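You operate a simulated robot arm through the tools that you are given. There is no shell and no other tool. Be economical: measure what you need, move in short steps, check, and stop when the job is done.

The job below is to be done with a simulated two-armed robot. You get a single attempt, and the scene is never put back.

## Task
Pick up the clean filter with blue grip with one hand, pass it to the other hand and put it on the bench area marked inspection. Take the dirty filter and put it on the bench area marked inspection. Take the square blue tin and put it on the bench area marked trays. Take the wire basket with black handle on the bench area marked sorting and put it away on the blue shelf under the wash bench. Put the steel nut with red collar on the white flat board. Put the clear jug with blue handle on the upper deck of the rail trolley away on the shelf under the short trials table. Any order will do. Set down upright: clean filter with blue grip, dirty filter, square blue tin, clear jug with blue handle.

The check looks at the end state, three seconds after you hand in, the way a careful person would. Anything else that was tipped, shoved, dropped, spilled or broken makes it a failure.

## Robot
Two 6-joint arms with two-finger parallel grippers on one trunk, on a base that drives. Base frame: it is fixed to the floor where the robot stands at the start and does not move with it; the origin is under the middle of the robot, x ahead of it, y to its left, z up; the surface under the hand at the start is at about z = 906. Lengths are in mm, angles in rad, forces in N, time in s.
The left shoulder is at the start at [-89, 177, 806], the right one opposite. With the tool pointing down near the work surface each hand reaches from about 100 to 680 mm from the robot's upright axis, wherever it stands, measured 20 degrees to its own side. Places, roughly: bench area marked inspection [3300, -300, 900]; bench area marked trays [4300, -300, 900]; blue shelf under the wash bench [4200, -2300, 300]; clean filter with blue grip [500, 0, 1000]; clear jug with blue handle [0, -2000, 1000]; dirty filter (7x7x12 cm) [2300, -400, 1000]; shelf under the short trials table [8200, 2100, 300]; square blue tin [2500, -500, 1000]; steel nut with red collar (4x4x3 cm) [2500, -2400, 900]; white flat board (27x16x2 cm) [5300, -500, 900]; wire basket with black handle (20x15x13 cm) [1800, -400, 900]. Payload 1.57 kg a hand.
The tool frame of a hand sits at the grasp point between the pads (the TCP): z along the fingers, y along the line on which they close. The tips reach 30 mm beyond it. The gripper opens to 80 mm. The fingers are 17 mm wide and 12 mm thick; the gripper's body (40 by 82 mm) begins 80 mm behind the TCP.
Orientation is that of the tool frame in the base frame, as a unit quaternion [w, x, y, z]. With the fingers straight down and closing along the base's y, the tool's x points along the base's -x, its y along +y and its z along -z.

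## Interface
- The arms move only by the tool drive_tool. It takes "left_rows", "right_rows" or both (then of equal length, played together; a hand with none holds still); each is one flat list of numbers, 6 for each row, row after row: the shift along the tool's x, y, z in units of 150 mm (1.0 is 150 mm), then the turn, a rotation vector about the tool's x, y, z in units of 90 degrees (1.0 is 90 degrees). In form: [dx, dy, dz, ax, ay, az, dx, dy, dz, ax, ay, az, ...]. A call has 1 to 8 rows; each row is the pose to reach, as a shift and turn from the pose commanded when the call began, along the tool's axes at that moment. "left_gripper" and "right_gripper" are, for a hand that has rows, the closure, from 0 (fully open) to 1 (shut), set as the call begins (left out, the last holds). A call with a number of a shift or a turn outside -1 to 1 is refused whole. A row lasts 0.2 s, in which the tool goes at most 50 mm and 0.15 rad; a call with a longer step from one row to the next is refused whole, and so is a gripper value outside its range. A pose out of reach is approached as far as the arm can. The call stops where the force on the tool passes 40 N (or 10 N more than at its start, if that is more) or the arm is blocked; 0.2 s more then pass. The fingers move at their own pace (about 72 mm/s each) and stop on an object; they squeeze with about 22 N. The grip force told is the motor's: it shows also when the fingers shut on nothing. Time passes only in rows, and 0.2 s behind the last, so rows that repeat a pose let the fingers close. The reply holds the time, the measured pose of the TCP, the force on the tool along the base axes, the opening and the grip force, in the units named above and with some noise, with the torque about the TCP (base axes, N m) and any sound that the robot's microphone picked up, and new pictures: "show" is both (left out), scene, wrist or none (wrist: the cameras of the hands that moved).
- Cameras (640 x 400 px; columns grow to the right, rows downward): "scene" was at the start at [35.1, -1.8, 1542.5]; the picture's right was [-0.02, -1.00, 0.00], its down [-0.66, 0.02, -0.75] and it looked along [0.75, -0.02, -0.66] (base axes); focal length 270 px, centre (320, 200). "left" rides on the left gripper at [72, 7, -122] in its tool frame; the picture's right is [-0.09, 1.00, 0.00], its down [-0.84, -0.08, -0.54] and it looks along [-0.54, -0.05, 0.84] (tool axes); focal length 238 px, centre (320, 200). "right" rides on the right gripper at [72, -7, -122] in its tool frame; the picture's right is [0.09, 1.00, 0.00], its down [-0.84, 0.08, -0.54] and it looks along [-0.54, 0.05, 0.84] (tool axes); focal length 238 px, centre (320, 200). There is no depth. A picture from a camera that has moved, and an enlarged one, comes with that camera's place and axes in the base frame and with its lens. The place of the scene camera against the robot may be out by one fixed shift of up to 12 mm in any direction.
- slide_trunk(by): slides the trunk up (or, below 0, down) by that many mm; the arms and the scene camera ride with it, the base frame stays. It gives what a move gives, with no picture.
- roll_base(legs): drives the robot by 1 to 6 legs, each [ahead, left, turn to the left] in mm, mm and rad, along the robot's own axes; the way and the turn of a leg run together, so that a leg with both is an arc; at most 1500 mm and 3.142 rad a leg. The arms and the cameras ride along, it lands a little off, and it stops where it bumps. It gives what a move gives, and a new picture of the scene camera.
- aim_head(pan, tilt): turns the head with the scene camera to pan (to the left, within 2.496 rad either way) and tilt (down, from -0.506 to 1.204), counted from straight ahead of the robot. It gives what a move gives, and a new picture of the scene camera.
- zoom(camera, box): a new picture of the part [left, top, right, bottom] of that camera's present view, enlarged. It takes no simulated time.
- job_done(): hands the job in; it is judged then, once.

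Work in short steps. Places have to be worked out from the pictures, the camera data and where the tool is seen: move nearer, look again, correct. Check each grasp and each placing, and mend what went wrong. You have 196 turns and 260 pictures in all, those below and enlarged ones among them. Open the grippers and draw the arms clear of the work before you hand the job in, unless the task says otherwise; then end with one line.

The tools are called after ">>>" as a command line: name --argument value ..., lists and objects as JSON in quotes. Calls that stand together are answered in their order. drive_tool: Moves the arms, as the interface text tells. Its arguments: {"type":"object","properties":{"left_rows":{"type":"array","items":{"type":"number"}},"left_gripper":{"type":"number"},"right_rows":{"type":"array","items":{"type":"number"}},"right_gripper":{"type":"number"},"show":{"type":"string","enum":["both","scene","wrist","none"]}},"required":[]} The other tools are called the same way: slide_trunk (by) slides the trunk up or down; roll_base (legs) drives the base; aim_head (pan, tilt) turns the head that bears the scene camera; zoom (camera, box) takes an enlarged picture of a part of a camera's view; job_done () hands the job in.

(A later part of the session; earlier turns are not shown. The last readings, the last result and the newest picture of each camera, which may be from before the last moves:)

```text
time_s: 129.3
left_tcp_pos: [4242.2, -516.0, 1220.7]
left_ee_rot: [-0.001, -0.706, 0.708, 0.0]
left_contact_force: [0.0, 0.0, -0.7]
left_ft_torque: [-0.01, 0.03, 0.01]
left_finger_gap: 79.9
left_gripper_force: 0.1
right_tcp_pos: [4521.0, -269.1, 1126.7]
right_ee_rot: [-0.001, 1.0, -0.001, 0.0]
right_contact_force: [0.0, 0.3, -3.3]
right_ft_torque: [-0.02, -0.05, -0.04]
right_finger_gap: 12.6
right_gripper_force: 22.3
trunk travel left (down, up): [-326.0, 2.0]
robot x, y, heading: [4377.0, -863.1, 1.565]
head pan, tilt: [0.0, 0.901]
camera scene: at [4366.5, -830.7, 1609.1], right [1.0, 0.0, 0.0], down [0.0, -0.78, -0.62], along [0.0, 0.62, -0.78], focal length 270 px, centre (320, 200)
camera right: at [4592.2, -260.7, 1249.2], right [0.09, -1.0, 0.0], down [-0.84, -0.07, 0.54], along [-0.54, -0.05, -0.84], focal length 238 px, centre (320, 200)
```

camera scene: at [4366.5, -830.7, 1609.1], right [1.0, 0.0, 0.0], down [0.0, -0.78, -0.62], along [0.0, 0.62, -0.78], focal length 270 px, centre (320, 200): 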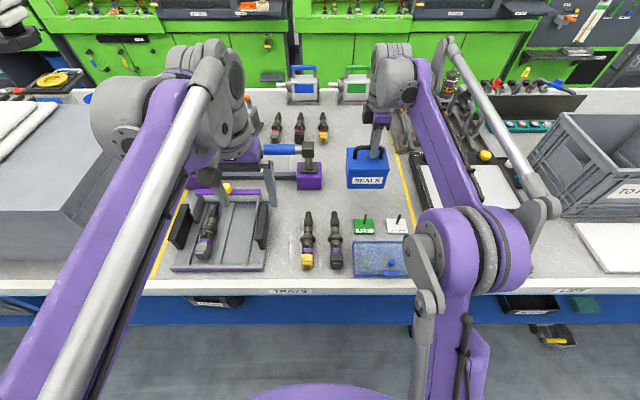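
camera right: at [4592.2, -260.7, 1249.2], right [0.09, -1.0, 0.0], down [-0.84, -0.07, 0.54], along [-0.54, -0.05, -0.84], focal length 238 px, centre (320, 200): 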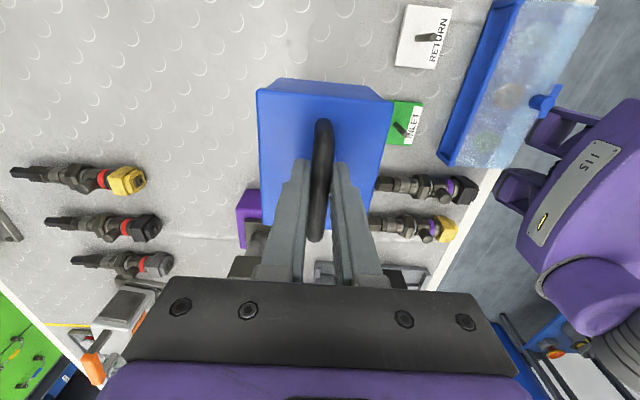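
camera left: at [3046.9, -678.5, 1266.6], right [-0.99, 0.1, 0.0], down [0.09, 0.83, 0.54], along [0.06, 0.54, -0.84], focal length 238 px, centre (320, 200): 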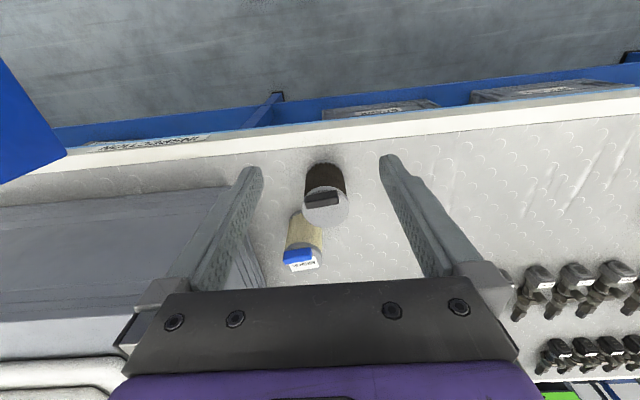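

Clear all round. I lower the tin to contact at z about 1028.

>>> drive_tool --right_rows '[0, -0.03, 0.2, 0, 0, 0, 0, -0.05, 0.4, 0, 0, 0, 0, -0.05, 0.55, 0, 0, 0, 0, -0.05, 0.62, 0, 0, 0, 0, -0.05, 0.645, 0, 0, 0, 0, -0.05, 0.66, 0, 0, 0]' --show "none"

```text
time_s: 130.7
left_tcp_pos: [4242.8, -516.5, 1220.7]
left_ee_rot: [0.0, -0.706, 0.708, 0.001]
left_contact_force: [0.2, -0.9, -0.1]
left_ft_torque: [-0.02, -0.01, 0.0]
left_finger_gap: 79.8
left_gripper_force: 0.1
right_tcp_pos: [4520.2, -262.2, 1027.8]
right_ee_rot: [0.0, 1.0, -0.002, 0.0]
right_contact_force: [-0.1, -0.2, -2.1]
right_ft_torque: [-0.01, -0.07, 0.02]
right_finger_gap: 12.4
right_gripper_force: 22.4
trunk travel left (down, up): [-326.0, 2.0]
robot x, y, heading: [4372.0, -861.8, 1.565]
head pan, tilt: [0.0, 0.901]
```

>>> drive_tool --right_rows '[0, 0, 0.008, 0, 0, 0, 0, 0, 0.016, 0, 0, 0]' --show "none"

```text
time_s: 131.3
left_tcp_pos: [4243.9, -517.9, 1221.0]
left_ee_rot: [0.0, -0.706, 0.709, 0.001]
left_contact_force: [0.3, -0.5, 0.4]
left_ft_torque: [0.03, -0.03, 0.01]
left_finger_gap: 80.1
left_gripper_force: 0.1
right_tcp_pos: [4521.7, -261.9, 1027.8]
right_ee_rot: [0.0, 1.0, -0.002, 0.001]
right_contact_force: [3.3, 3.4, 12.1]
right_ft_torque: [0.03, 0.51, -0.02]
right_finger_gap: 12.5
right_gripper_force: 22.0
trunk travel left (down, up): [-326.0, 2.0]
robot x, y, heading: [4375.9, -865.7, 1.572]
head pan, tilt: [0.0, 0.901]
```

Contact at 12 N. I open, rise above the handle, and draw back.

>>> drive_tool --right_rows '[0, 0, 0, 0, 0, 0, 0, 0, 0, 0, 0, 0, 0, 0, -0.15, 0, 0, 0, 0, 0, -0.4, 0, 0, 0, 0, 0.2, -0.65, 0, 0, 0, 0, 0.45, -0.85, 0, 0, 0, 0, 0.7, -1.0, 0, 0, 0, 0, 1.0, -1.0, 0, 0, 0]' --right_gripper 0

```text
time_s: 133.1
left_tcp_pos: [4243.7, -518.8, 1221.4]
left_ee_rot: [0.0, -0.706, 0.708, 0.001]
left_contact_force: [1.3, -0.3, -0.2]
left_ft_torque: [0.02, 0.0, -0.03]
left_finger_gap: 79.8
left_gripper_force: 0.1
right_tcp_pos: [4522.7, -413.5, 1175.7]
right_ee_rot: [-0.001, 1.0, -0.002, 0.0]
right_contact_force: [0.4, -0.1, -0.7]
right_ft_torque: [0.01, -0.03, -0.04]
right_finger_gap: 80.2
right_gripper_force: 0.1
trunk travel left (down, up): [-326.0, 2.0]
robot x, y, heading: [4373.8, -862.7, 1.568]
head pan, tilt: [0.0, 0.901]
camera scene: at [4366.5, -834.8, 1609.1], right [1.0, 0.0, 0.0], down [0.0, -0.78, -0.62], along [0.0, 0.62, -0.78], focal length 270 px, centre (320, 200)
camera right: at [4594.2, -407.2, 1298.9], right [0.09, -1.0, 0.0], down [-0.84, -0.08, 0.54], along [-0.54, -0.05, -0.84], focal length 238 px, centre (320, 200)
```

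scene: 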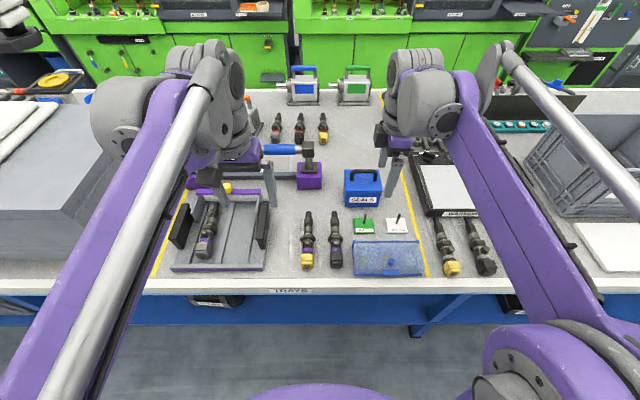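
right: 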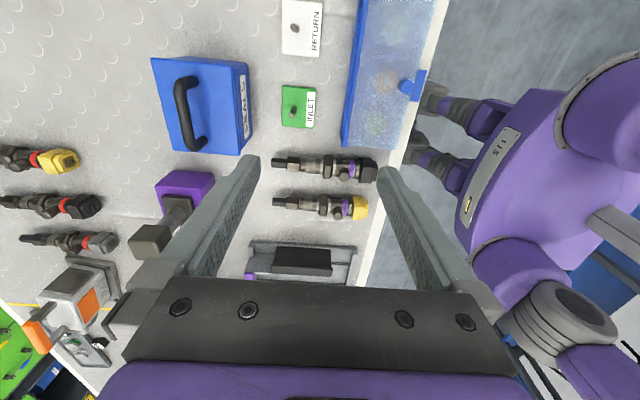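

The tin stands in the trays area. Now for the basket: retract, back off, and drive left along the bench to about x=1850.

>>> drive_tool --right_rows '[0, 0.3, 0, 0, 0, 0, 0, 0.6, 0, 0, 0, 0, 0, 0.8, 0, 0, 0, 0]' --show "none"

>>> roll_base --legs '[[-90, 0, 0], [0, 1500, 0], [0, 950, 0]]'

```text
time_s: 133.9
left_tcp_pos: [4241.8, -517.9, 1220.2]
left_ee_rot: [0.0, -0.706, 0.708, 0.0]
left_contact_force: [-0.1, 0.3, -0.1]
left_ft_torque: [0.01, -0.02, 0.01]
left_finger_gap: 79.7
left_gripper_force: 0.2
right_tcp_pos: [4520.5, -532.1, 1175.9]
right_ee_rot: [0.0, 1.0, -0.002, 0.001]
right_contact_force: [-0.4, -0.3, 0.3]
right_ft_torque: [0.02, 0.0, -0.02]
right_finger_gap: 79.8
right_gripper_force: 0.1
trunk travel left (down, up): [-326.0, 2.0]
robot x, y, heading: [4373.5, -865.7, 1.57]
head pan, tilt: [0.0, 0.901]
```

```text
time_s: 156.2
left_tcp_pos: [1791.9, -600.6, 1220.4]
left_ee_rot: [0.001, -0.702, 0.712, 0.002]
left_contact_force: [-0.5, 0.3, 0.5]
left_ft_torque: [-0.02, -0.04, 0.02]
left_finger_gap: 79.9
left_gripper_force: 0.0
right_tcp_pos: [2068.1, -617.6, 1174.9]
right_ee_rot: [-0.001, 1.0, -0.007, 0.0]
right_contact_force: [0.6, -0.8, -0.4]
right_ft_torque: [0.0, -0.02, 0.01]
right_finger_gap: 80.2
right_gripper_force: 0.1
trunk travel left (down, up): [-326.0, 2.0]
robot x, y, heading: [1916.3, -946.7, 1.553]
head pan, tilt: [0.0, 0.901]
camera scene: at [1911.7, -916.1, 1609.1], right [1.0, -0.01, 0.0], down [-0.01, -0.78, -0.62], along [0.01, 0.62, -0.78], focal length 270 px, centre (320, 200)
```

scene: 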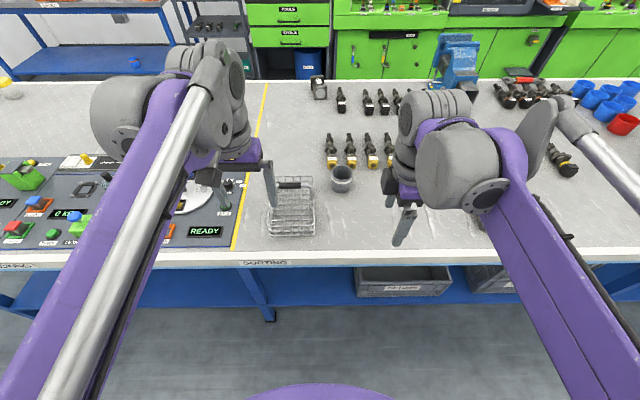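

>>> zoom --camera "scene" --box '[240, 160, 370, 250]'

>>> zoom --camera "left" --box '[160, 80, 480, 280]'

```text
4.44 times, centred on (305, 205) of scene
camera zoom: at [1911.7, -916.1, 1609.1], right [1.0, -0.01, 0.0], down [-0.01, -0.78, -0.62], along [0.01, 0.62, -0.78], focal length 1202 px, centre (387, 178)
```

zoom: 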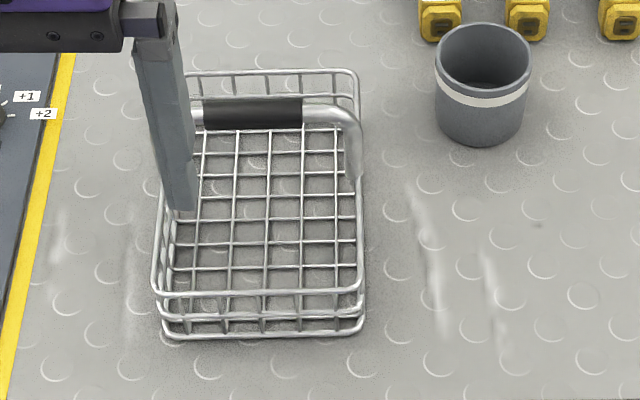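

```text
2.00 times, centred on (320, 180) of left
camera zoom: at [1785.3, -671.8, 1342.6], right [-0.99, 0.11, 0.0], down [0.09, 0.83, 0.54], along [0.06, 0.54, -0.84], focal length 477 px, centre (320, 240)
```

zoom: 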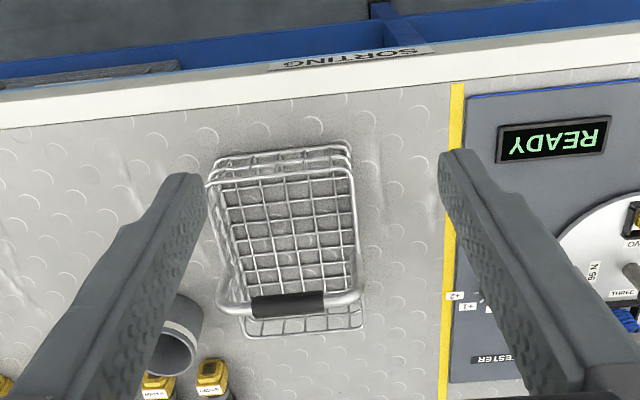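

Basket handle bar runs along x at about (1839,-406,1030). Before choosing a grasp angle, I look at the wash bench's shelf.

>>> aim_head --pan -2.1 --tilt 0.3

>>> aim_head --pan -2.45 --tilt 0.4

```text
time_s: 158.2
left_tcp_pos: [1790.2, -599.1, 1219.9]
left_ee_rot: [0.001, -0.702, 0.712, 0.0]
left_contact_force: [-0.3, 0.3, 0.4]
left_ft_torque: [0.04, -0.01, -0.01]
left_finger_gap: 79.8
left_gripper_force: 0.1
right_tcp_pos: [2067.8, -617.4, 1176.5]
right_ee_rot: [0.0, 1.0, -0.006, 0.0]
right_contact_force: [-0.3, -0.3, -0.7]
right_ft_torque: [-0.04, 0.02, 0.0]
right_finger_gap: 80.0
right_gripper_force: 0.1
trunk travel left (down, up): [-326.0, 2.0]
robot x, y, heading: [1918.3, -947.0, 1.554]
head pan, tilt: [-2.1, 0.3]
camera scene: at [1990.6, -1039.7, 1661.4], right [-0.52, -0.86, 0.0], down [-0.25, 0.15, -0.96], along [0.82, -0.49, -0.3], focal length 270 px, centre (320, 200)
```

scene: 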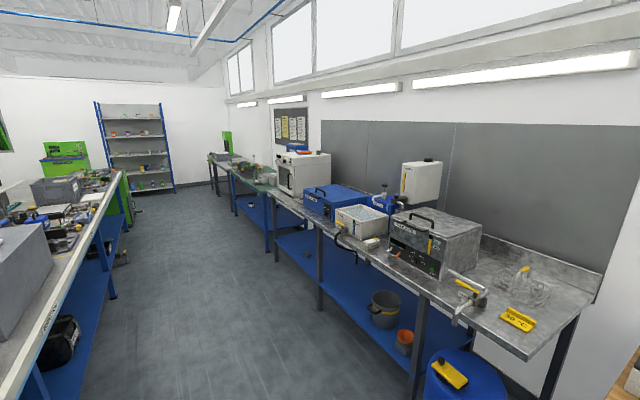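

```text
time_s: 159.0
left_tcp_pos: [1790.2, -599.3, 1219.9]
left_ee_rot: [0.0, -0.702, 0.712, 0.001]
left_contact_force: [0.1, -0.5, -0.7]
left_ft_torque: [0.01, 0.01, -0.03]
left_finger_gap: 79.9
left_gripper_force: 0.1
right_tcp_pos: [2069.0, -616.7, 1175.0]
right_ee_rot: [0.0, 1.0, -0.007, 0.0]
right_contact_force: [0.3, -0.4, -0.4]
right_ft_torque: [0.03, 0.01, 0.01]
right_finger_gap: 80.1
right_gripper_force: 0.0
trunk travel left (down, up): [-326.0, 2.0]
robot x, y, heading: [1920.0, -946.3, 1.556]
head pan, tilt: [-2.45, 0.4]
camera scene: at [1968.7, -1063.7, 1652.2], right [-0.78, -0.63, 0.0], down [-0.24, 0.3, -0.92], along [0.58, -0.72, -0.39], focal length 270 px, centre (320, 200)
```

scene: 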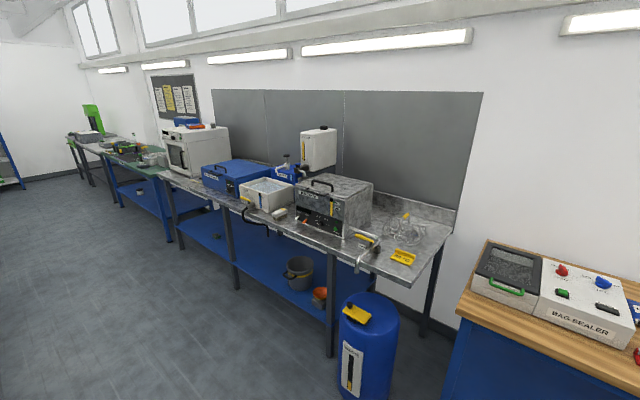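

The wash bench shelf is open to the front beneath a steel top, so a hand tilted 45° forward suits it. I turn the left hand that way and bring it to a stand-off before the handle.

>>> drive_tool --left_rows '[-0.095, -0.04, 0.0916, 0.0326, -0.0326, -0.0787, -0.19, -0.08, 0.183, 0.0652, -0.0652, -0.1573, -0.285, -0.12, 0.275, 0.0977, -0.0977, -0.236, -0.38, -0.16, 0.366, 0.1303, -0.1303, -0.3146, -0.475, -0.2, 0.458, 0.1629, -0.1629, -0.3933, -0.57, -0.24, 0.55, 0.1955, -0.1955, -0.4719, -0.665, -0.28, 0.641, 0.228, -0.228, -0.5506, -0.76, -0.32, 0.733, 0.2606, -0.2606, -0.6292]' --show "none"

>>> drive_tool --left_rows '[0, 0, 0, 0.0326, -0.0326, -0.0787, 0, 0, 0, 0.0652, -0.0652, -0.1573, 0, 0, 0, 0.0977, -0.0977, -0.236, 0, 0, 0, 0.1303, -0.1303, -0.3146]' --show "wrist"

>>> aim_head --pan 0 --tilt 0.8

```text
time_s: 160.8
left_tcp_pos: [1841.9, -484.6, 1110.7]
left_ee_rot: [-0.275, 0.923, -0.269, 0.002]
left_contact_force: [0.1, -0.2, 1.1]
left_ft_torque: [-0.03, -0.03, -0.01]
left_finger_gap: 80.0
left_gripper_force: 0.0
right_tcp_pos: [2068.7, -616.9, 1175.3]
right_ee_rot: [0.0, 1.0, -0.007, 0.0]
right_contact_force: [-0.2, -0.2, -0.4]
right_ft_torque: [0.04, -0.07, 0.03]
right_finger_gap: 80.1
right_gripper_force: 0.1
trunk travel left (down, up): [-326.0, 2.0]
robot x, y, heading: [1916.6, -948.1, 1.558]
head pan, tilt: [-2.45, 0.4]
```

```text
time_s: 161.8
left_tcp_pos: [1841.1, -486.5, 1111.9]
left_ee_rot: [-0.385, 0.923, -0.006, 0.002]
left_contact_force: [0.2, 0.2, 0.6]
left_ft_torque: [-0.01, 0.0, -0.05]
left_finger_gap: 80.0
left_gripper_force: 0.0
right_tcp_pos: [2069.6, -616.7, 1174.4]
right_ee_rot: [0.0, 1.0, -0.006, 0.0]
right_contact_force: [0.1, 1.7, -0.9]
right_ft_torque: [-0.01, 0.02, -0.03]
right_finger_gap: 80.1
right_gripper_force: 0.0
trunk travel left (down, up): [-326.0, 2.0]
robot x, y, heading: [1919.4, -947.2, 1.555]
head pan, tilt: [-2.45, 0.4]
camera left: at [1913.4, -578.3, 1192.6], right [-0.1, -0.7, -0.71], down [-0.84, -0.32, 0.44], along [-0.53, 0.64, -0.56], focal length 238 px, centre (320, 200)
```

left: 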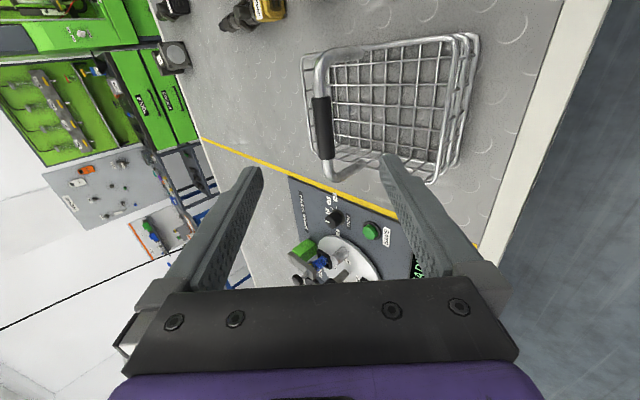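

```text
time_s: 164.1
left_tcp_pos: [1840.6, -484.7, 1110.7]
left_ee_rot: [-0.383, 0.924, -0.007, 0.003]
left_contact_force: [-0.8, -0.5, 0.0]
left_ft_torque: [-0.02, 0.02, 0.01]
left_finger_gap: 80.1
left_gripper_force: 0.0
right_tcp_pos: [2069.2, -617.0, 1174.4]
right_ee_rot: [0.0, 1.0, -0.006, 0.0]
right_contact_force: [0.1, -0.6, 0.3]
right_ft_torque: [-0.02, 0.0, -0.02]
right_finger_gap: 80.1
right_gripper_force: 0.1
trunk travel left (down, up): [-326.0, 2.0]
robot x, y, heading: [1914.7, -948.7, 1.553]
head pan, tilt: [0.0, 0.799]
camera scene: at [1911.8, -910.9, 1617.0], right [1.0, -0.01, 0.0], down [-0.01, -0.72, -0.7], along [0.01, 0.7, -0.72], focal length 270 px, centre (320, 200)
```

scene: 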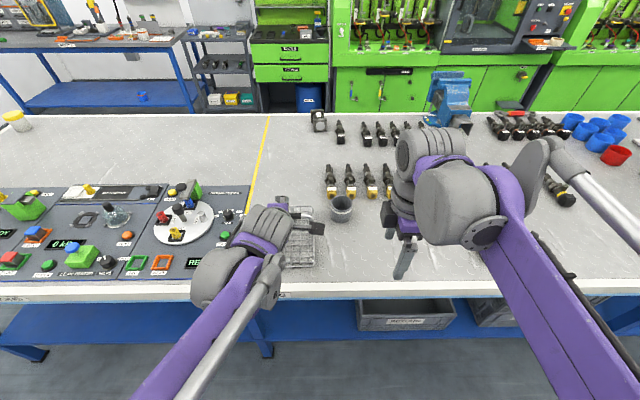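

Triangulated, the bar is at (1846,-412,1033). I advance along the tool axis to put it between the pads, then close.

>>> drive_tool --left_rows '[0.033, 0.021, 0.2, 0, 0, 0, 0.033, 0.021, 0.4, 0, 0, 0, 0.033, 0.021, 0.6, 0, 0, 0, 0.033, 0.021, 0.713, 0, 0, 0]' --show "wrist"

>>> drive_tool --left_rows '[0, 0, 0, 0, 0, 0, 0, 0, 0, 0, 0, 0, 0, 0, 0, 0, 0, 0, 0, 0, 0, 0, 0, 0]' --left_gripper 1 --show "wrist"

```text
time_s: 165.1
left_tcp_pos: [1845.6, -412.8, 1033.1]
left_ee_rot: [-0.383, 0.924, -0.007, 0.002]
left_contact_force: [0.0, 1.0, -0.1]
left_ft_torque: [0.0, 0.01, -0.01]
left_finger_gap: 80.0
left_gripper_force: 0.0
right_tcp_pos: [2070.1, -615.9, 1175.6]
right_ee_rot: [0.0, 1.0, -0.006, 0.0]
right_contact_force: [0.4, -0.8, -0.4]
right_ft_torque: [-0.01, 0.02, -0.01]
right_finger_gap: 80.0
right_gripper_force: 0.0
trunk travel left (down, up): [-326.0, 2.0]
robot x, y, heading: [1916.9, -946.3, 1.552]
head pan, tilt: [0.0, 0.799]
camera left: at [1918.5, -504.8, 1114.8], right [-0.1, -0.7, -0.7], down [-0.84, -0.32, 0.44], along [-0.53, 0.64, -0.56], focal length 238 px, centre (320, 200)
```

left: 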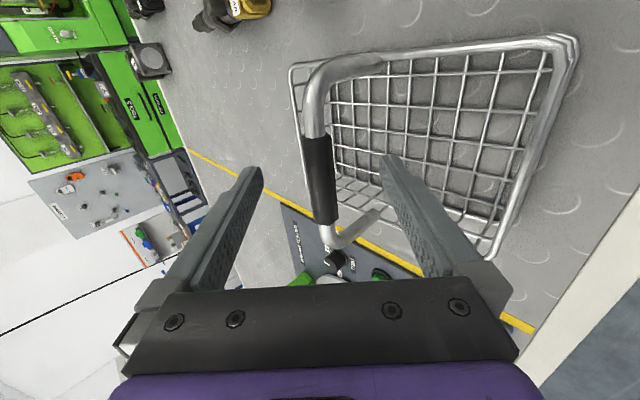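

```text
time_s: 166.1
left_tcp_pos: [1846.0, -412.0, 1033.3]
left_ee_rot: [-0.384, 0.924, -0.007, 0.003]
left_contact_force: [1.2, 2.1, 0.4]
left_ft_torque: [-0.06, -0.35, 0.21]
left_finger_gap: 18.6
left_gripper_force: 22.2
right_tcp_pos: [2069.9, -617.2, 1174.9]
right_ee_rot: [-0.001, 1.0, -0.007, 0.0]
right_contact_force: [0.3, -1.0, -0.2]
right_ft_torque: [-0.01, -0.01, 0.01]
right_finger_gap: 80.1
right_gripper_force: 0.0
trunk travel left (down, up): [-326.0, 2.0]
robot x, y, heading: [1918.4, -948.8, 1.558]
head pan, tilt: [0.0, 0.799]
camera left: at [1918.8, -505.4, 1115.2], right [-0.1, -0.7, -0.71], down [-0.84, -0.32, 0.44], along [-0.53, 0.64, -0.56], focal length 238 px, centre (320, 200)
```

left: 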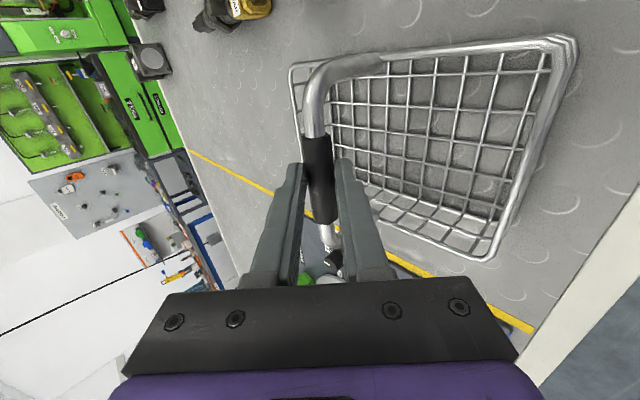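

Bar gripped at 18.6 mm. I lift straight up, then draw back, and check how the basket hangs.

>>> drive_tool --left_rows '[0, -0.15, -0.15, 0, 0, 0, 0, -0.3, -0.3, 0, 0, 0, 0, -0.45, -0.45, 0, 0, 0, 0, -0.6, -0.6, 0, 0, 0, 0, -0.411, -0.789, 0, 0, 0, 0, -0.222, -0.977, 0, 0, 0]'

```text
time_s: 167.4
left_tcp_pos: [1846.4, -495.8, 1159.6]
left_ee_rot: [-0.384, 0.923, -0.006, 0.002]
left_contact_force: [-0.1, 0.5, -2.0]
left_ft_torque: [-0.07, 0.0, 0.04]
left_finger_gap: 17.0
left_gripper_force: 21.7
right_tcp_pos: [2070.2, -618.8, 1176.0]
right_ee_rot: [0.0, 1.0, -0.007, 0.001]
right_contact_force: [0.1, -0.9, -0.9]
right_ft_torque: [0.04, 0.0, 0.0]
right_finger_gap: 80.2
right_gripper_force: 0.0
trunk travel left (down, up): [-326.0, 2.0]
robot x, y, heading: [1920.0, -949.9, 1.562]
head pan, tilt: [0.0, 0.799]
camera scene: at [1911.2, -912.5, 1617.0], right [1.0, -0.01, 0.0], down [-0.01, -0.72, -0.7], along [0.01, 0.7, -0.72], focal length 270 px, centre (320, 200)
camera left: at [1918.5, -588.6, 1240.4], right [-0.1, -0.7, -0.71], down [-0.84, -0.32, 0.44], along [-0.53, 0.64, -0.56], focal length 238 px, centre (320, 200)
```

scene: 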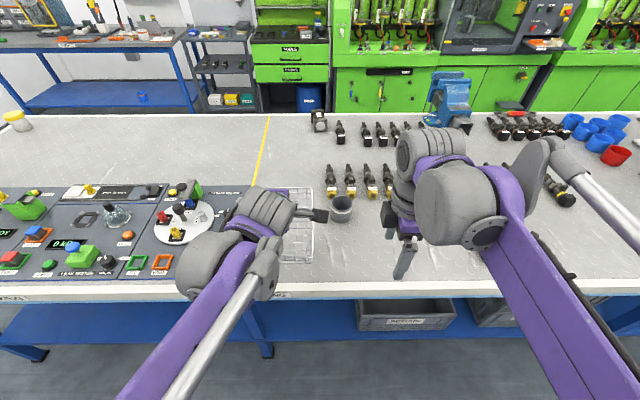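
left: 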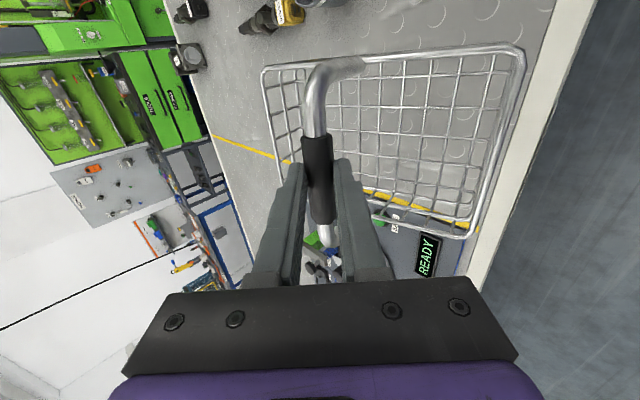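

The basket hangs from the bar. I back into the middle of the aisle, turn around to face the wash bench, and travel to x≈4100.

>>> roll_base --legs '[[-350, 0, 0], [0, 0, 3.14], [0, 1500, 0], [0, 650, 0]]'

```text
time_s: 195.6
left_tcp_pos: [4123.7, -1856.0, 1158.6]
left_ee_rot: [-0.009, 0.023, 0.923, -0.383]
left_contact_force: [0.2, 0.0, -2.2]
left_ft_torque: [0.1, 0.0, 0.0]
left_finger_gap: 16.7
left_gripper_force: 21.4
right_tcp_pos: [3905.8, -1725.4, 1175.8]
right_ee_rot: [0.0, 0.024, 1.0, 0.0]
right_contact_force: [0.6, 0.2, 0.0]
right_ft_torque: [0.0, -0.01, 0.0]
right_finger_gap: 80.0
right_gripper_force: 0.1
trunk travel left (down, up): [-326.0, 2.0]
robot x, y, heading: [4071.2, -1401.1, -1.623]
head pan, tilt: [0.0, 0.799]
camera scene: at [4056.0, -1437.6, 1617.0], right [-1.0, 0.05, 0.0], down [0.04, 0.72, -0.7], along [-0.03, -0.7, -0.72], focal length 270 px, centre (320, 200)
```

scene: 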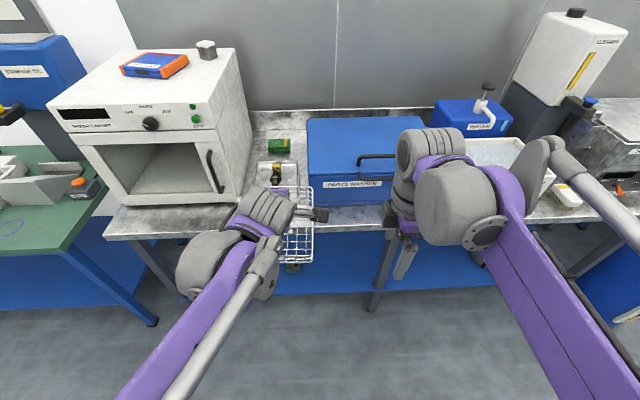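

The blue shelf front is at about y=-1995, z=300, and the bay in front of me is wide. I back off slightly, straighten, lower the trunk fully, and look into the shelf.

>>> roll_base --legs '[[-120, 0, 0.05], [0, 80, 0]]'

>>> slide_trunk --by -326

>>> aim_head --pan 0.0 --tilt 0.75

```text
time_s: 197.8
left_tcp_pos: [4229.0, -1734.6, 1159.3]
left_ee_rot: [0.002, 0.0, 0.924, -0.383]
left_contact_force: [0.6, 0.5, -2.8]
left_ft_torque: [0.11, 0.01, 0.0]
left_finger_gap: 16.8
left_gripper_force: 22.4
right_tcp_pos: [4004.0, -1616.5, 1175.7]
right_ee_rot: [0.0, 0.0, 1.0, 0.0]
right_contact_force: [-0.6, -0.6, -0.8]
right_ft_torque: [0.03, 0.01, 0.0]
right_finger_gap: 79.8
right_gripper_force: 0.0
trunk travel left (down, up): [-326.0, 2.0]
robot x, y, heading: [4147.4, -1279.5, -1.572]
head pan, tilt: [0.0, 0.799]
camera scene: at [4140.4, -1319.5, 1617.0], right [-1.0, 0.0, 0.0], down [0.0, 0.72, -0.7], along [0.0, -0.7, -0.72], focal length 270 px, centre (320, 200)
```

scene: 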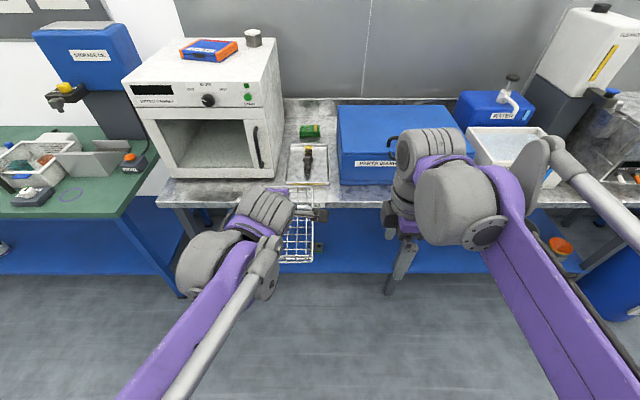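

```text
time_s: 201.1
left_tcp_pos: [4227.7, -1734.5, 832.9]
left_ee_rot: [0.0, 0.0, 0.923, -0.384]
left_contact_force: [-0.2, 0.4, -2.4]
left_ft_torque: [0.05, 0.01, -0.03]
left_finger_gap: 16.8
left_gripper_force: 22.0
right_tcp_pos: [4003.1, -1615.2, 850.1]
right_ee_rot: [0.0, 0.0, 1.0, 0.0]
right_contact_force: [0.3, 0.2, 0.5]
right_ft_torque: [0.03, 0.03, 0.01]
right_finger_gap: 79.9
right_gripper_force: 0.0
trunk travel left (down, up): [0.0, 328.0]
robot x, y, heading: [4152.0, -1281.7, -1.573]
head pan, tilt: [0.0, 0.799]
```

```text
time_s: 201.7
left_tcp_pos: [4228.8, -1734.8, 833.8]
left_ee_rot: [0.0, -0.001, 0.924, -0.383]
left_contact_force: [0.1, -0.9, -2.4]
left_ft_torque: [0.06, 0.05, 0.02]
left_finger_gap: 16.7
left_gripper_force: 22.0
right_tcp_pos: [4003.9, -1615.5, 850.8]
right_ee_rot: [0.0, 0.0, 1.0, 0.0]
right_contact_force: [0.0, 0.3, 0.5]
right_ft_torque: [0.0, 0.01, -0.02]
right_finger_gap: 79.9
right_gripper_force: 0.2
trunk travel left (down, up): [0.0, 328.0]
robot x, y, heading: [4149.0, -1281.4, -1.569]
head pan, tilt: [0.0, 0.75]
camera scene: at [4140.8, -1374.2, 1289.4], right [-1.0, 0.0, 0.0], down [0.0, 0.68, -0.73], along [0.0, -0.73, -0.68], focal length 270 px, centre (320, 200)
```

scene: 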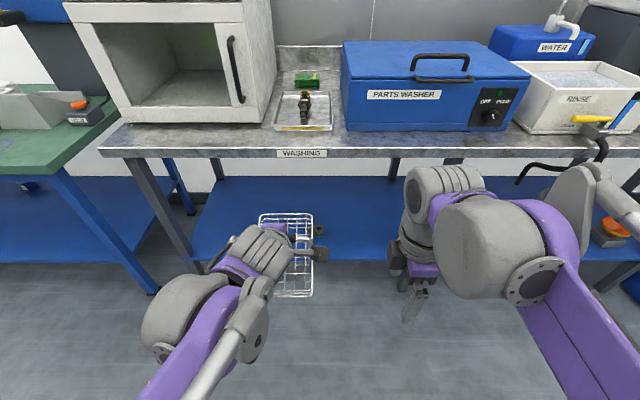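

The shelf bay is empty, front edge near y=-2044. I lower the left hand in two steps and pull the idle right hand close to the body.

>>> drive_tool --left_rows '[0, 0.15, 0.15, 0, 0, 0, 0, 0.31, 0.31, 0, 0, 0, 0, 0.47, 0.47, 0, 0, 0, 0, 0.63, 0.63, 0, 0, 0, 0, 0.78, 0.78, 0, 0, 0]' --right_rows '[0, 0.2, 0, 0, 0, 0, 0, 0.4, 0, 0, 0, 0, 0, 0.6, 0, 0, 0, 0, 0, 0.8, 0, 0, 0, 0, 0, 1.0, 0, 0, 0, 0]' --show "none"

>>> drive_tool --left_rows '[0, 0.15, 0.15, 0, 0, 0, 0, 0.31, 0.31, 0, 0, 0, 0, 0.47, 0.47, 0, 0, 0, 0, 0.63, 0.63, 0, 0, 0, 0, 0.78, 0.78, 0, 0, 0]'

```text
time_s: 202.9
left_tcp_pos: [4228.6, -1737.5, 668.8]
left_ee_rot: [0.0, -0.001, 0.924, -0.383]
left_contact_force: [0.7, -0.1, -2.7]
left_ft_torque: [0.07, 0.01, 0.0]
left_finger_gap: 16.8
left_gripper_force: 22.0
right_tcp_pos: [4004.4, -1468.0, 848.2]
right_ee_rot: [0.0, 0.0, 1.0, 0.0]
right_contact_force: [-0.7, 0.5, 0.4]
right_ft_torque: [0.0, 0.0, 0.0]
right_finger_gap: 80.3
right_gripper_force: 0.0
trunk travel left (down, up): [0.0, 328.0]
robot x, y, heading: [4152.2, -1283.5, -1.574]
head pan, tilt: [0.0, 0.75]
```

```text
time_s: 204.1
left_tcp_pos: [4228.6, -1735.8, 501.3]
left_ee_rot: [-0.001, 0.0, 0.924, -0.383]
left_contact_force: [-0.3, 0.1, -2.0]
left_ft_torque: [0.12, 0.05, 0.01]
left_finger_gap: 17.0
left_gripper_force: 22.2
right_tcp_pos: [4004.9, -1467.6, 848.0]
right_ee_rot: [0.0, 0.001, 1.0, 0.0]
right_contact_force: [-0.7, -0.4, 0.3]
right_ft_torque: [0.0, -0.01, 0.02]
right_finger_gap: 80.0
right_gripper_force: 0.1
trunk travel left (down, up): [0.0, 328.0]
robot x, y, heading: [4150.0, -1282.3, -1.571]
head pan, tilt: [0.0, 0.75]
camera scene: at [4140.7, -1374.6, 1289.4], right [-1.0, 0.0, 0.0], down [0.0, 0.68, -0.73], along [0.0, -0.73, -0.68], focal length 270 px, centre (320, 200)
camera left: at [4158.9, -1645.0, 582.8], right [0.09, 0.7, -0.7], down [0.84, 0.33, 0.44], along [0.54, -0.63, -0.56], focal length 238 px, centre (320, 200)
```

scene: 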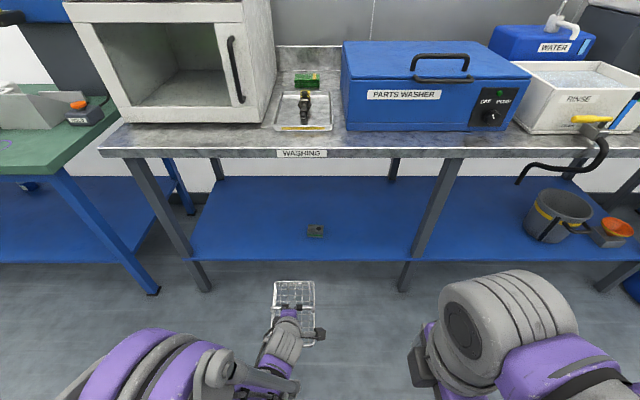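
left: 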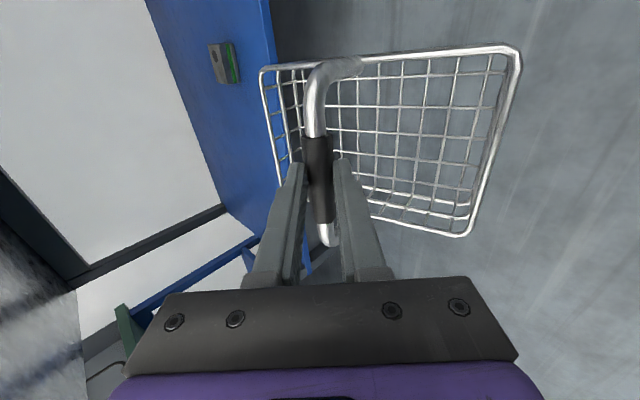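

There's a small grey box on the shelf at about (4165,-2219), so the basket goes further left, at x≈4400. I check the basket's hang closely.

>>> zoom --camera "scene" --box '[240, 200, 380, 360]'

>>> roll_base --legs '[[0, 175, 0], [320, 0, 0]]'

```text
2.50 times, centred on (310, 280) of scene
camera zoom: at [4140.7, -1374.6, 1289.4], right [-1.0, 0.0, 0.0], down [0.0, 0.68, -0.73], along [0.0, -0.73, -0.68], focal length 676 px, centre (345, 0)
```

zoom: 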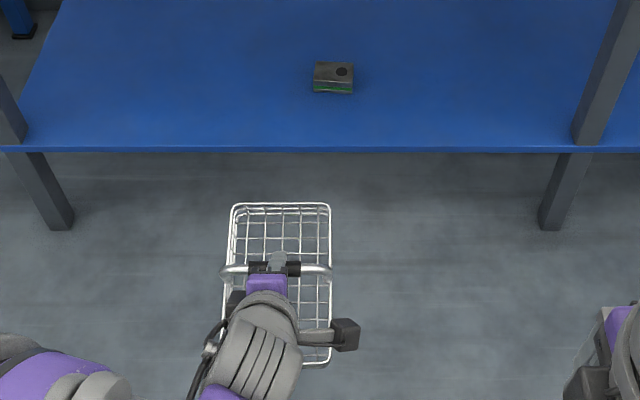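

```text
time_s: 207.9
left_tcp_pos: [4401.4, -2053.3, 503.0]
left_ee_rot: [0.001, 0.0, 0.923, -0.384]
left_contact_force: [-0.2, 0.4, -2.4]
left_ft_torque: [0.09, 0.02, -0.02]
left_finger_gap: 17.2
left_gripper_force: 22.2
right_tcp_pos: [4178.1, -1785.1, 848.0]
right_ee_rot: [-0.001, 0.001, 1.0, 0.0]
right_contact_force: [-0.1, 0.3, -0.1]
right_ft_torque: [0.03, -0.01, -0.01]
right_finger_gap: 80.0
right_gripper_force: 0.0
trunk travel left (down, up): [0.0, 328.0]
robot x, y, heading: [4324.0, -1600.5, -1.576]
head pan, tilt: [0.0, 0.75]
camera scene: at [4312.5, -1692.4, 1289.4], right [-1.0, 0.0, 0.0], down [0.0, 0.68, -0.73], along [0.0, -0.73, -0.68], focal length 270 px, centre (320, 200)
```

scene: 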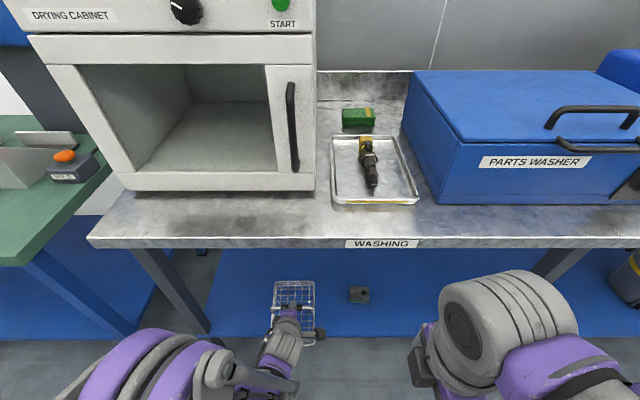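

Triangulating, the shelf edge is at y≈-2051, z≈311. The basket is just above it, so I extend the arm 145 mm further in.

>>> drive_tool --left_rows '[0, -0.13, 0.13, 0, 0, 0, 0, -0.26, 0.26, 0, 0, 0, 0, -0.4, 0.4, 0, 0, 0, 0, -0.54, 0.54, 0, 0, 0, 0, -0.68, 0.68, 0, 0, 0]'

```text
time_s: 209.2
left_tcp_pos: [4398.6, -2197.4, 502.5]
left_ee_rot: [0.0, -0.001, 0.923, -0.384]
left_contact_force: [0.4, 0.5, -2.6]
left_ft_torque: [0.06, 0.0, 0.02]
left_finger_gap: 17.0
left_gripper_force: 22.1
right_tcp_pos: [4177.7, -1785.0, 848.1]
right_ee_rot: [0.0, 0.002, 1.0, 0.0]
right_contact_force: [0.9, 0.0, 0.6]
right_ft_torque: [-0.01, -0.04, -0.02]
right_finger_gap: 80.0
right_gripper_force: 0.0
trunk travel left (down, up): [0.0, 328.0]
robot x, y, heading: [4322.8, -1601.5, -1.571]
head pan, tilt: [0.0, 0.75]
camera scene: at [4312.5, -1692.3, 1289.4], right [-1.0, 0.0, 0.0], down [0.0, 0.68, -0.73], along [0.0, -0.73, -0.68], focal length 270 px, centre (320, 200)
camera left: at [4329.7, -2107.6, 584.0], right [0.09, 0.7, -0.7], down [0.84, 0.33, 0.44], along [0.54, -0.63, -0.56], focal length 238 px, centre (320, 200)
```

scene: 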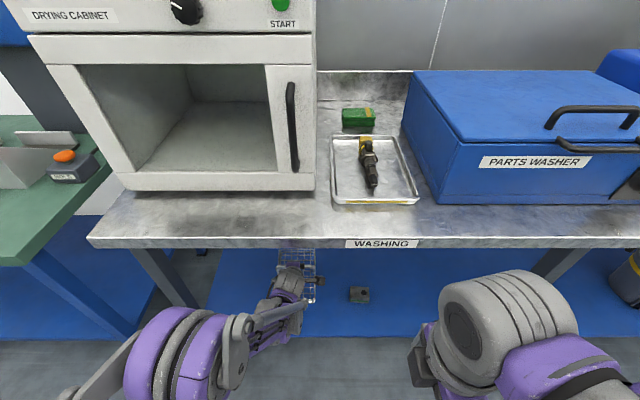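
left: 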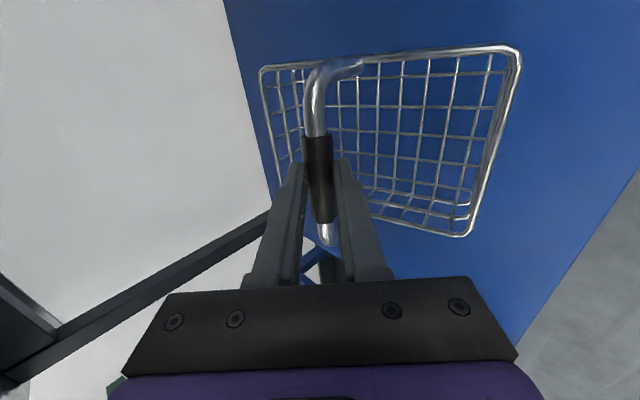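

Blue shelf is under the basket all round. I lower in small steps until contact, expected near z 437.

>>> drive_tool --left_rows '[0, 0.12, 0.12, 0, 0, 0, 0, 0.2, 0.2, 0, 0, 0, 0, 0.24, 0.24, 0, 0, 0, 0, 0.27, 0.27, 0, 0, 0, 0, 0.29, 0.29, 0, 0, 0, 0, 0.31, 0.31, 0, 0, 0]' --show "wrist"

```text
time_s: 210.6
left_tcp_pos: [4400.9, -2198.7, 434.8]
left_ee_rot: [0.0, 0.0, 0.924, -0.383]
left_contact_force: [-1.2, -0.8, 0.1]
left_ft_torque: [0.18, 0.29, 0.06]
left_finger_gap: 18.5
left_gripper_force: 22.2
right_tcp_pos: [4178.2, -1786.0, 847.4]
right_ee_rot: [-0.001, 0.0, 1.0, 0.0]
right_contact_force: [0.3, 0.1, -0.1]
right_ft_torque: [-0.03, 0.02, 0.02]
right_finger_gap: 80.2
right_gripper_force: 0.1
trunk travel left (down, up): [0.0, 328.0]
robot x, y, heading: [4322.9, -1600.9, -1.567]
head pan, tilt: [0.0, 0.75]
camera left: at [4330.1, -2107.8, 517.0], right [0.09, 0.7, -0.7], down [0.84, 0.33, 0.44], along [0.54, -0.63, -0.56], focal length 238 px, centre (320, 200)
```

left: 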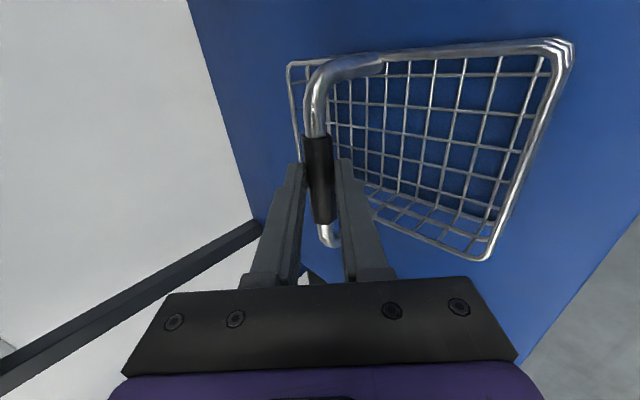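

The basket has swung level and the weight is off. A last 2–3 mm, then release.

>>> drive_tool --left_rows '[0, 0.01, 0.01, 0, 0, 0, 0, 0.015, 0.015, 0, 0, 0]' --show "wrist"

```text
time_s: 211.2
left_tcp_pos: [4401.5, -2197.8, 433.4]
left_ee_rot: [0.0, 0.0, 0.923, -0.384]
left_contact_force: [1.6, 0.0, 9.9]
left_ft_torque: [-0.08, 0.58, 0.02]
left_finger_gap: 18.3
left_gripper_force: 22.4
right_tcp_pos: [4176.4, -1785.1, 849.3]
right_ee_rot: [0.0, 0.001, 1.0, -0.001]
right_contact_force: [0.7, 0.3, 0.4]
right_ft_torque: [0.01, -0.01, -0.01]
right_finger_gap: 79.7
right_gripper_force: 0.1
trunk travel left (down, up): [0.0, 328.0]
robot x, y, heading: [4319.8, -1597.3, -1.571]
head pan, tilt: [0.0, 0.75]
camera left: at [4330.5, -2107.8, 514.6], right [0.09, 0.7, -0.71], down [0.84, 0.33, 0.44], along [0.54, -0.63, -0.56], focal length 238 px, centre (320, 200)
```

left: 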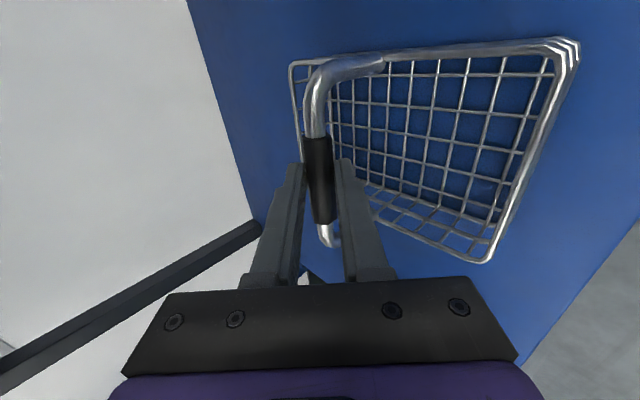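

10 N contact. I open and withdraw back along the tool axis.

>>> drive_tool --left_rows '[0, 0, 0, 0, 0, 0, 0, 0, 0, 0, 0, 0, 0, 0, 0, 0, 0, 0, 0, 0, -0.2, 0, 0, 0, 0, 0, -0.45, 0, 0, 0, 0, 0, -0.7, 0, 0, 0, 0, 0, -1.0, 0, 0, 0]' --left_gripper 0

```text
time_s: 212.8
left_tcp_pos: [4399.7, -2091.8, 539.9]
left_ee_rot: [0.0, 0.0, 0.923, -0.384]
left_contact_force: [1.2, 0.9, 0.5]
left_ft_torque: [-0.02, -0.01, 0.02]
left_finger_gap: 80.2
left_gripper_force: 0.2
right_tcp_pos: [4177.3, -1784.0, 848.4]
right_ee_rot: [0.0, 0.001, 1.0, 0.001]
right_contact_force: [0.4, -1.1, -0.7]
right_ft_torque: [-0.04, 0.0, -0.03]
right_finger_gap: 79.8
right_gripper_force: 0.1
trunk travel left (down, up): [0.0, 328.0]
robot x, y, heading: [4322.8, -1600.3, -1.57]
head pan, tilt: [0.0, 0.75]
camera scene: at [4312.6, -1691.2, 1289.5], right [-1.0, 0.0, 0.0], down [0.0, 0.68, -0.73], along [0.0, -0.73, -0.68], focal length 270 px, centre (320, 200)
camera left: at [4331.2, -2000.3, 621.5], right [0.09, 0.7, -0.71], down [0.84, 0.33, 0.44], along [0.54, -0.63, -0.56], focal length 238 px, centre (320, 200)
```

scene: 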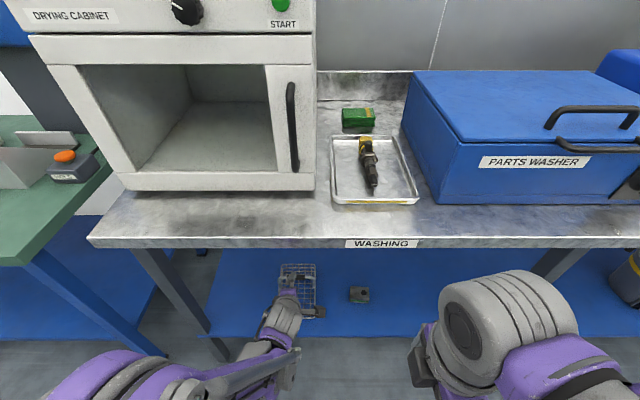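
left: 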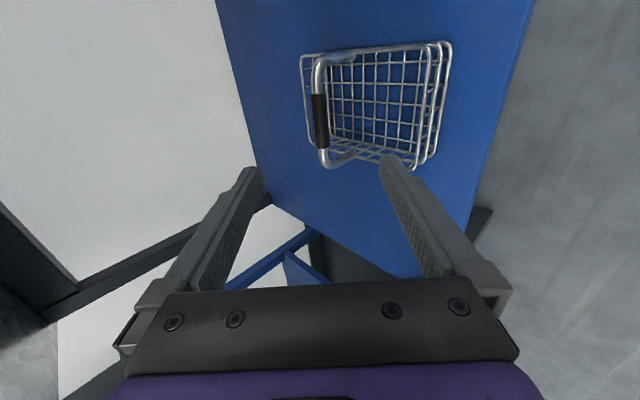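

The basket stands on the blue shelf. I back out, raise the trunk, and bring the left hand back to a neutral pose.

>>> roll_base --legs '[[-330, 0, 0]]'

>>> slide_trunk --by 326

>>> drive_tool --left_rows '[0, -0.1, -0.17, -0.0326, 0.0326, 0.0787, 0, -0.2, -0.34, -0.0652, 0.0652, 0.1573, 0, -0.3, -0.51, -0.0977, 0.0977, 0.236, 0, -0.4, -0.68, -0.1303, 0.1303, 0.3146, 0, -0.5, -0.83, -0.1629, 0.1629, 0.3933, 0, -0.55, -0.9, -0.1955, 0.1955, 0.4719, 0, -0.6, -0.95, -0.228, 0.228, 0.5506, 0, -0.6, -0.95, -0.2606, 0.2606, 0.6292]' --show "none"

>>> drive_tool --left_rows '[0, 0, 0, -0.0326, 0.0326, 0.0787, 0, 0, 0, -0.0652, 0.0652, 0.1573, 0, 0, 0, -0.0977, 0.0977, 0.236, 0, 0, 0, -0.1303, 0.1303, 0.3146]' --show "none"

>>> aim_head --pan -0.9 --tilt 0.5

```text
time_s: 214.9
left_tcp_pos: [4401.8, -1759.9, 539.2]
left_ee_rot: [0.0, -0.001, 0.924, -0.383]
left_contact_force: [-0.2, 0.6, 0.4]
left_ft_torque: [0.01, 0.01, -0.01]
left_finger_gap: 79.8
left_gripper_force: 0.1
right_tcp_pos: [4177.4, -1452.4, 847.4]
right_ee_rot: [0.0, 0.0, 1.0, 0.0]
right_contact_force: [0.3, -0.6, 0.0]
right_ft_torque: [0.02, -0.02, 0.0]
right_finger_gap: 80.1
right_gripper_force: 0.1
trunk travel left (down, up): [0.0, 328.0]
robot x, y, heading: [4322.2, -1269.1, -1.574]
head pan, tilt: [0.0, 0.75]
camera scene: at [4312.8, -1359.9, 1289.4], right [-1.0, 0.0, 0.0], down [0.0, 0.68, -0.73], along [0.0, -0.73, -0.68], focal length 270 px, centre (320, 200)
```

scene: 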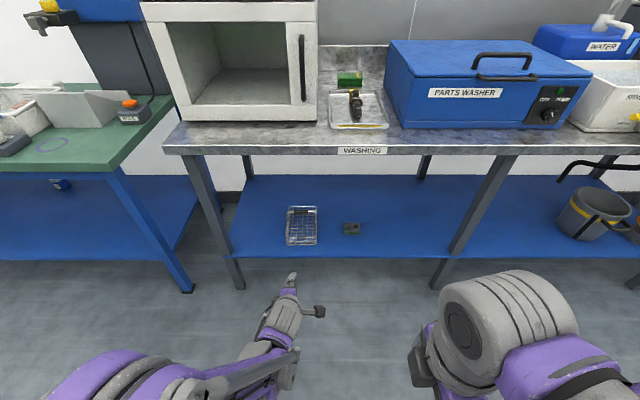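

```text
time_s: 218.2
left_tcp_pos: [4401.8, -1759.7, 865.6]
left_ee_rot: [0.0, 0.001, 0.923, -0.384]
left_contact_force: [-0.5, -0.7, -0.6]
left_ft_torque: [-0.03, -0.02, 0.0]
left_finger_gap: 79.9
left_gripper_force: 0.0
right_tcp_pos: [4178.1, -1452.2, 1174.5]
right_ee_rot: [0.0, 0.0, 1.0, 0.0]
right_contact_force: [0.2, 0.8, 0.4]
right_ft_torque: [-0.03, 0.01, 0.0]
right_finger_gap: 80.1
right_gripper_force: 0.1
trunk travel left (down, up): [-326.0, 2.0]
robot x, y, heading: [4323.4, -1269.9, -1.571]
head pan, tilt: [0.0, 0.75]
```

```text
time_s: 220.0
left_tcp_pos: [4402.0, -1721.1, 1029.8]
left_ee_rot: [0.0, 0.507, 0.85, -0.143]
left_contact_force: [-0.3, 0.3, -0.1]
left_ft_torque: [0.0, -0.01, 0.02]
left_finger_gap: 80.0
left_gripper_force: 0.1
right_tcp_pos: [4177.6, -1454.0, 1174.6]
right_ee_rot: [0.0, 0.0, 1.0, 0.0]
right_contact_force: [0.1, -0.2, -0.1]
right_ft_torque: [0.0, -0.01, 0.02]
right_finger_gap: 80.1
right_gripper_force: 0.1
trunk travel left (down, up): [-326.0, 2.0]
robot x, y, heading: [4322.7, -1269.2, -1.573]
head pan, tilt: [0.0, 0.75]
```

```text
time_s: 221.0
left_tcp_pos: [4402.6, -1721.8, 1029.9]
left_ee_rot: [0.0, 0.708, 0.707, 0.0]
left_contact_force: [0.1, 0.0, -0.7]
left_ft_torque: [0.01, 0.01, 0.0]
left_finger_gap: 80.1
left_gripper_force: 0.0
right_tcp_pos: [4178.0, -1452.8, 1174.1]
right_ee_rot: [0.0, 0.0, 1.0, 0.0]
right_contact_force: [0.5, -0.5, -0.6]
right_ft_torque: [0.03, 0.01, 0.01]
right_finger_gap: 80.0
right_gripper_force: 0.0
trunk travel left (down, up): [-326.0, 2.0]
robot x, y, heading: [4319.3, -1269.0, -1.57]
head pan, tilt: [0.0, 0.75]
```

```text
time_s: 222.2
left_tcp_pos: [4401.4, -1722.7, 1029.4]
left_ee_rot: [0.001, 0.706, 0.708, 0.0]
left_contact_force: [0.7, 0.0, 0.0]
left_ft_torque: [-0.01, -0.01, -0.01]
left_finger_gap: 80.3
left_gripper_force: 0.1
right_tcp_pos: [4178.2, -1452.4, 1174.2]
right_ee_rot: [0.0, 0.0, 1.0, 0.0]
right_contact_force: [-0.2, 0.1, 0.6]
right_ft_torque: [0.04, 0.0, -0.02]
right_finger_gap: 79.6
right_gripper_force: 0.1
trunk travel left (down, up): [-326.0, 2.0]
robot x, y, heading: [4322.4, -1269.3, -1.569]
head pan, tilt: [-0.901, 0.499]
camera scene: at [4241.5, -1281.2, 1643.0], right [-0.62, 0.78, 0.0], down [0.38, 0.3, -0.88], along [-0.69, -0.55, -0.48], focal length 270 px, centre (320, 200)
```

scene: 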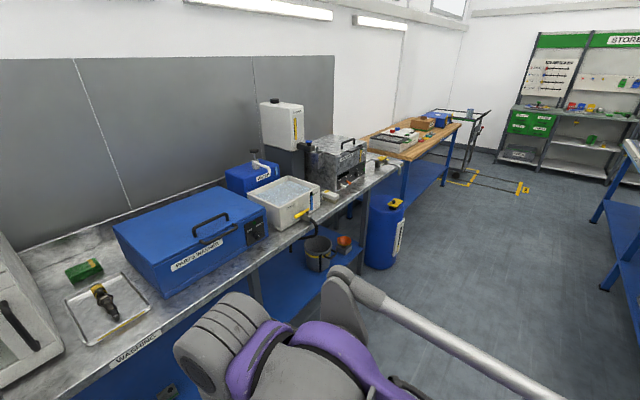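

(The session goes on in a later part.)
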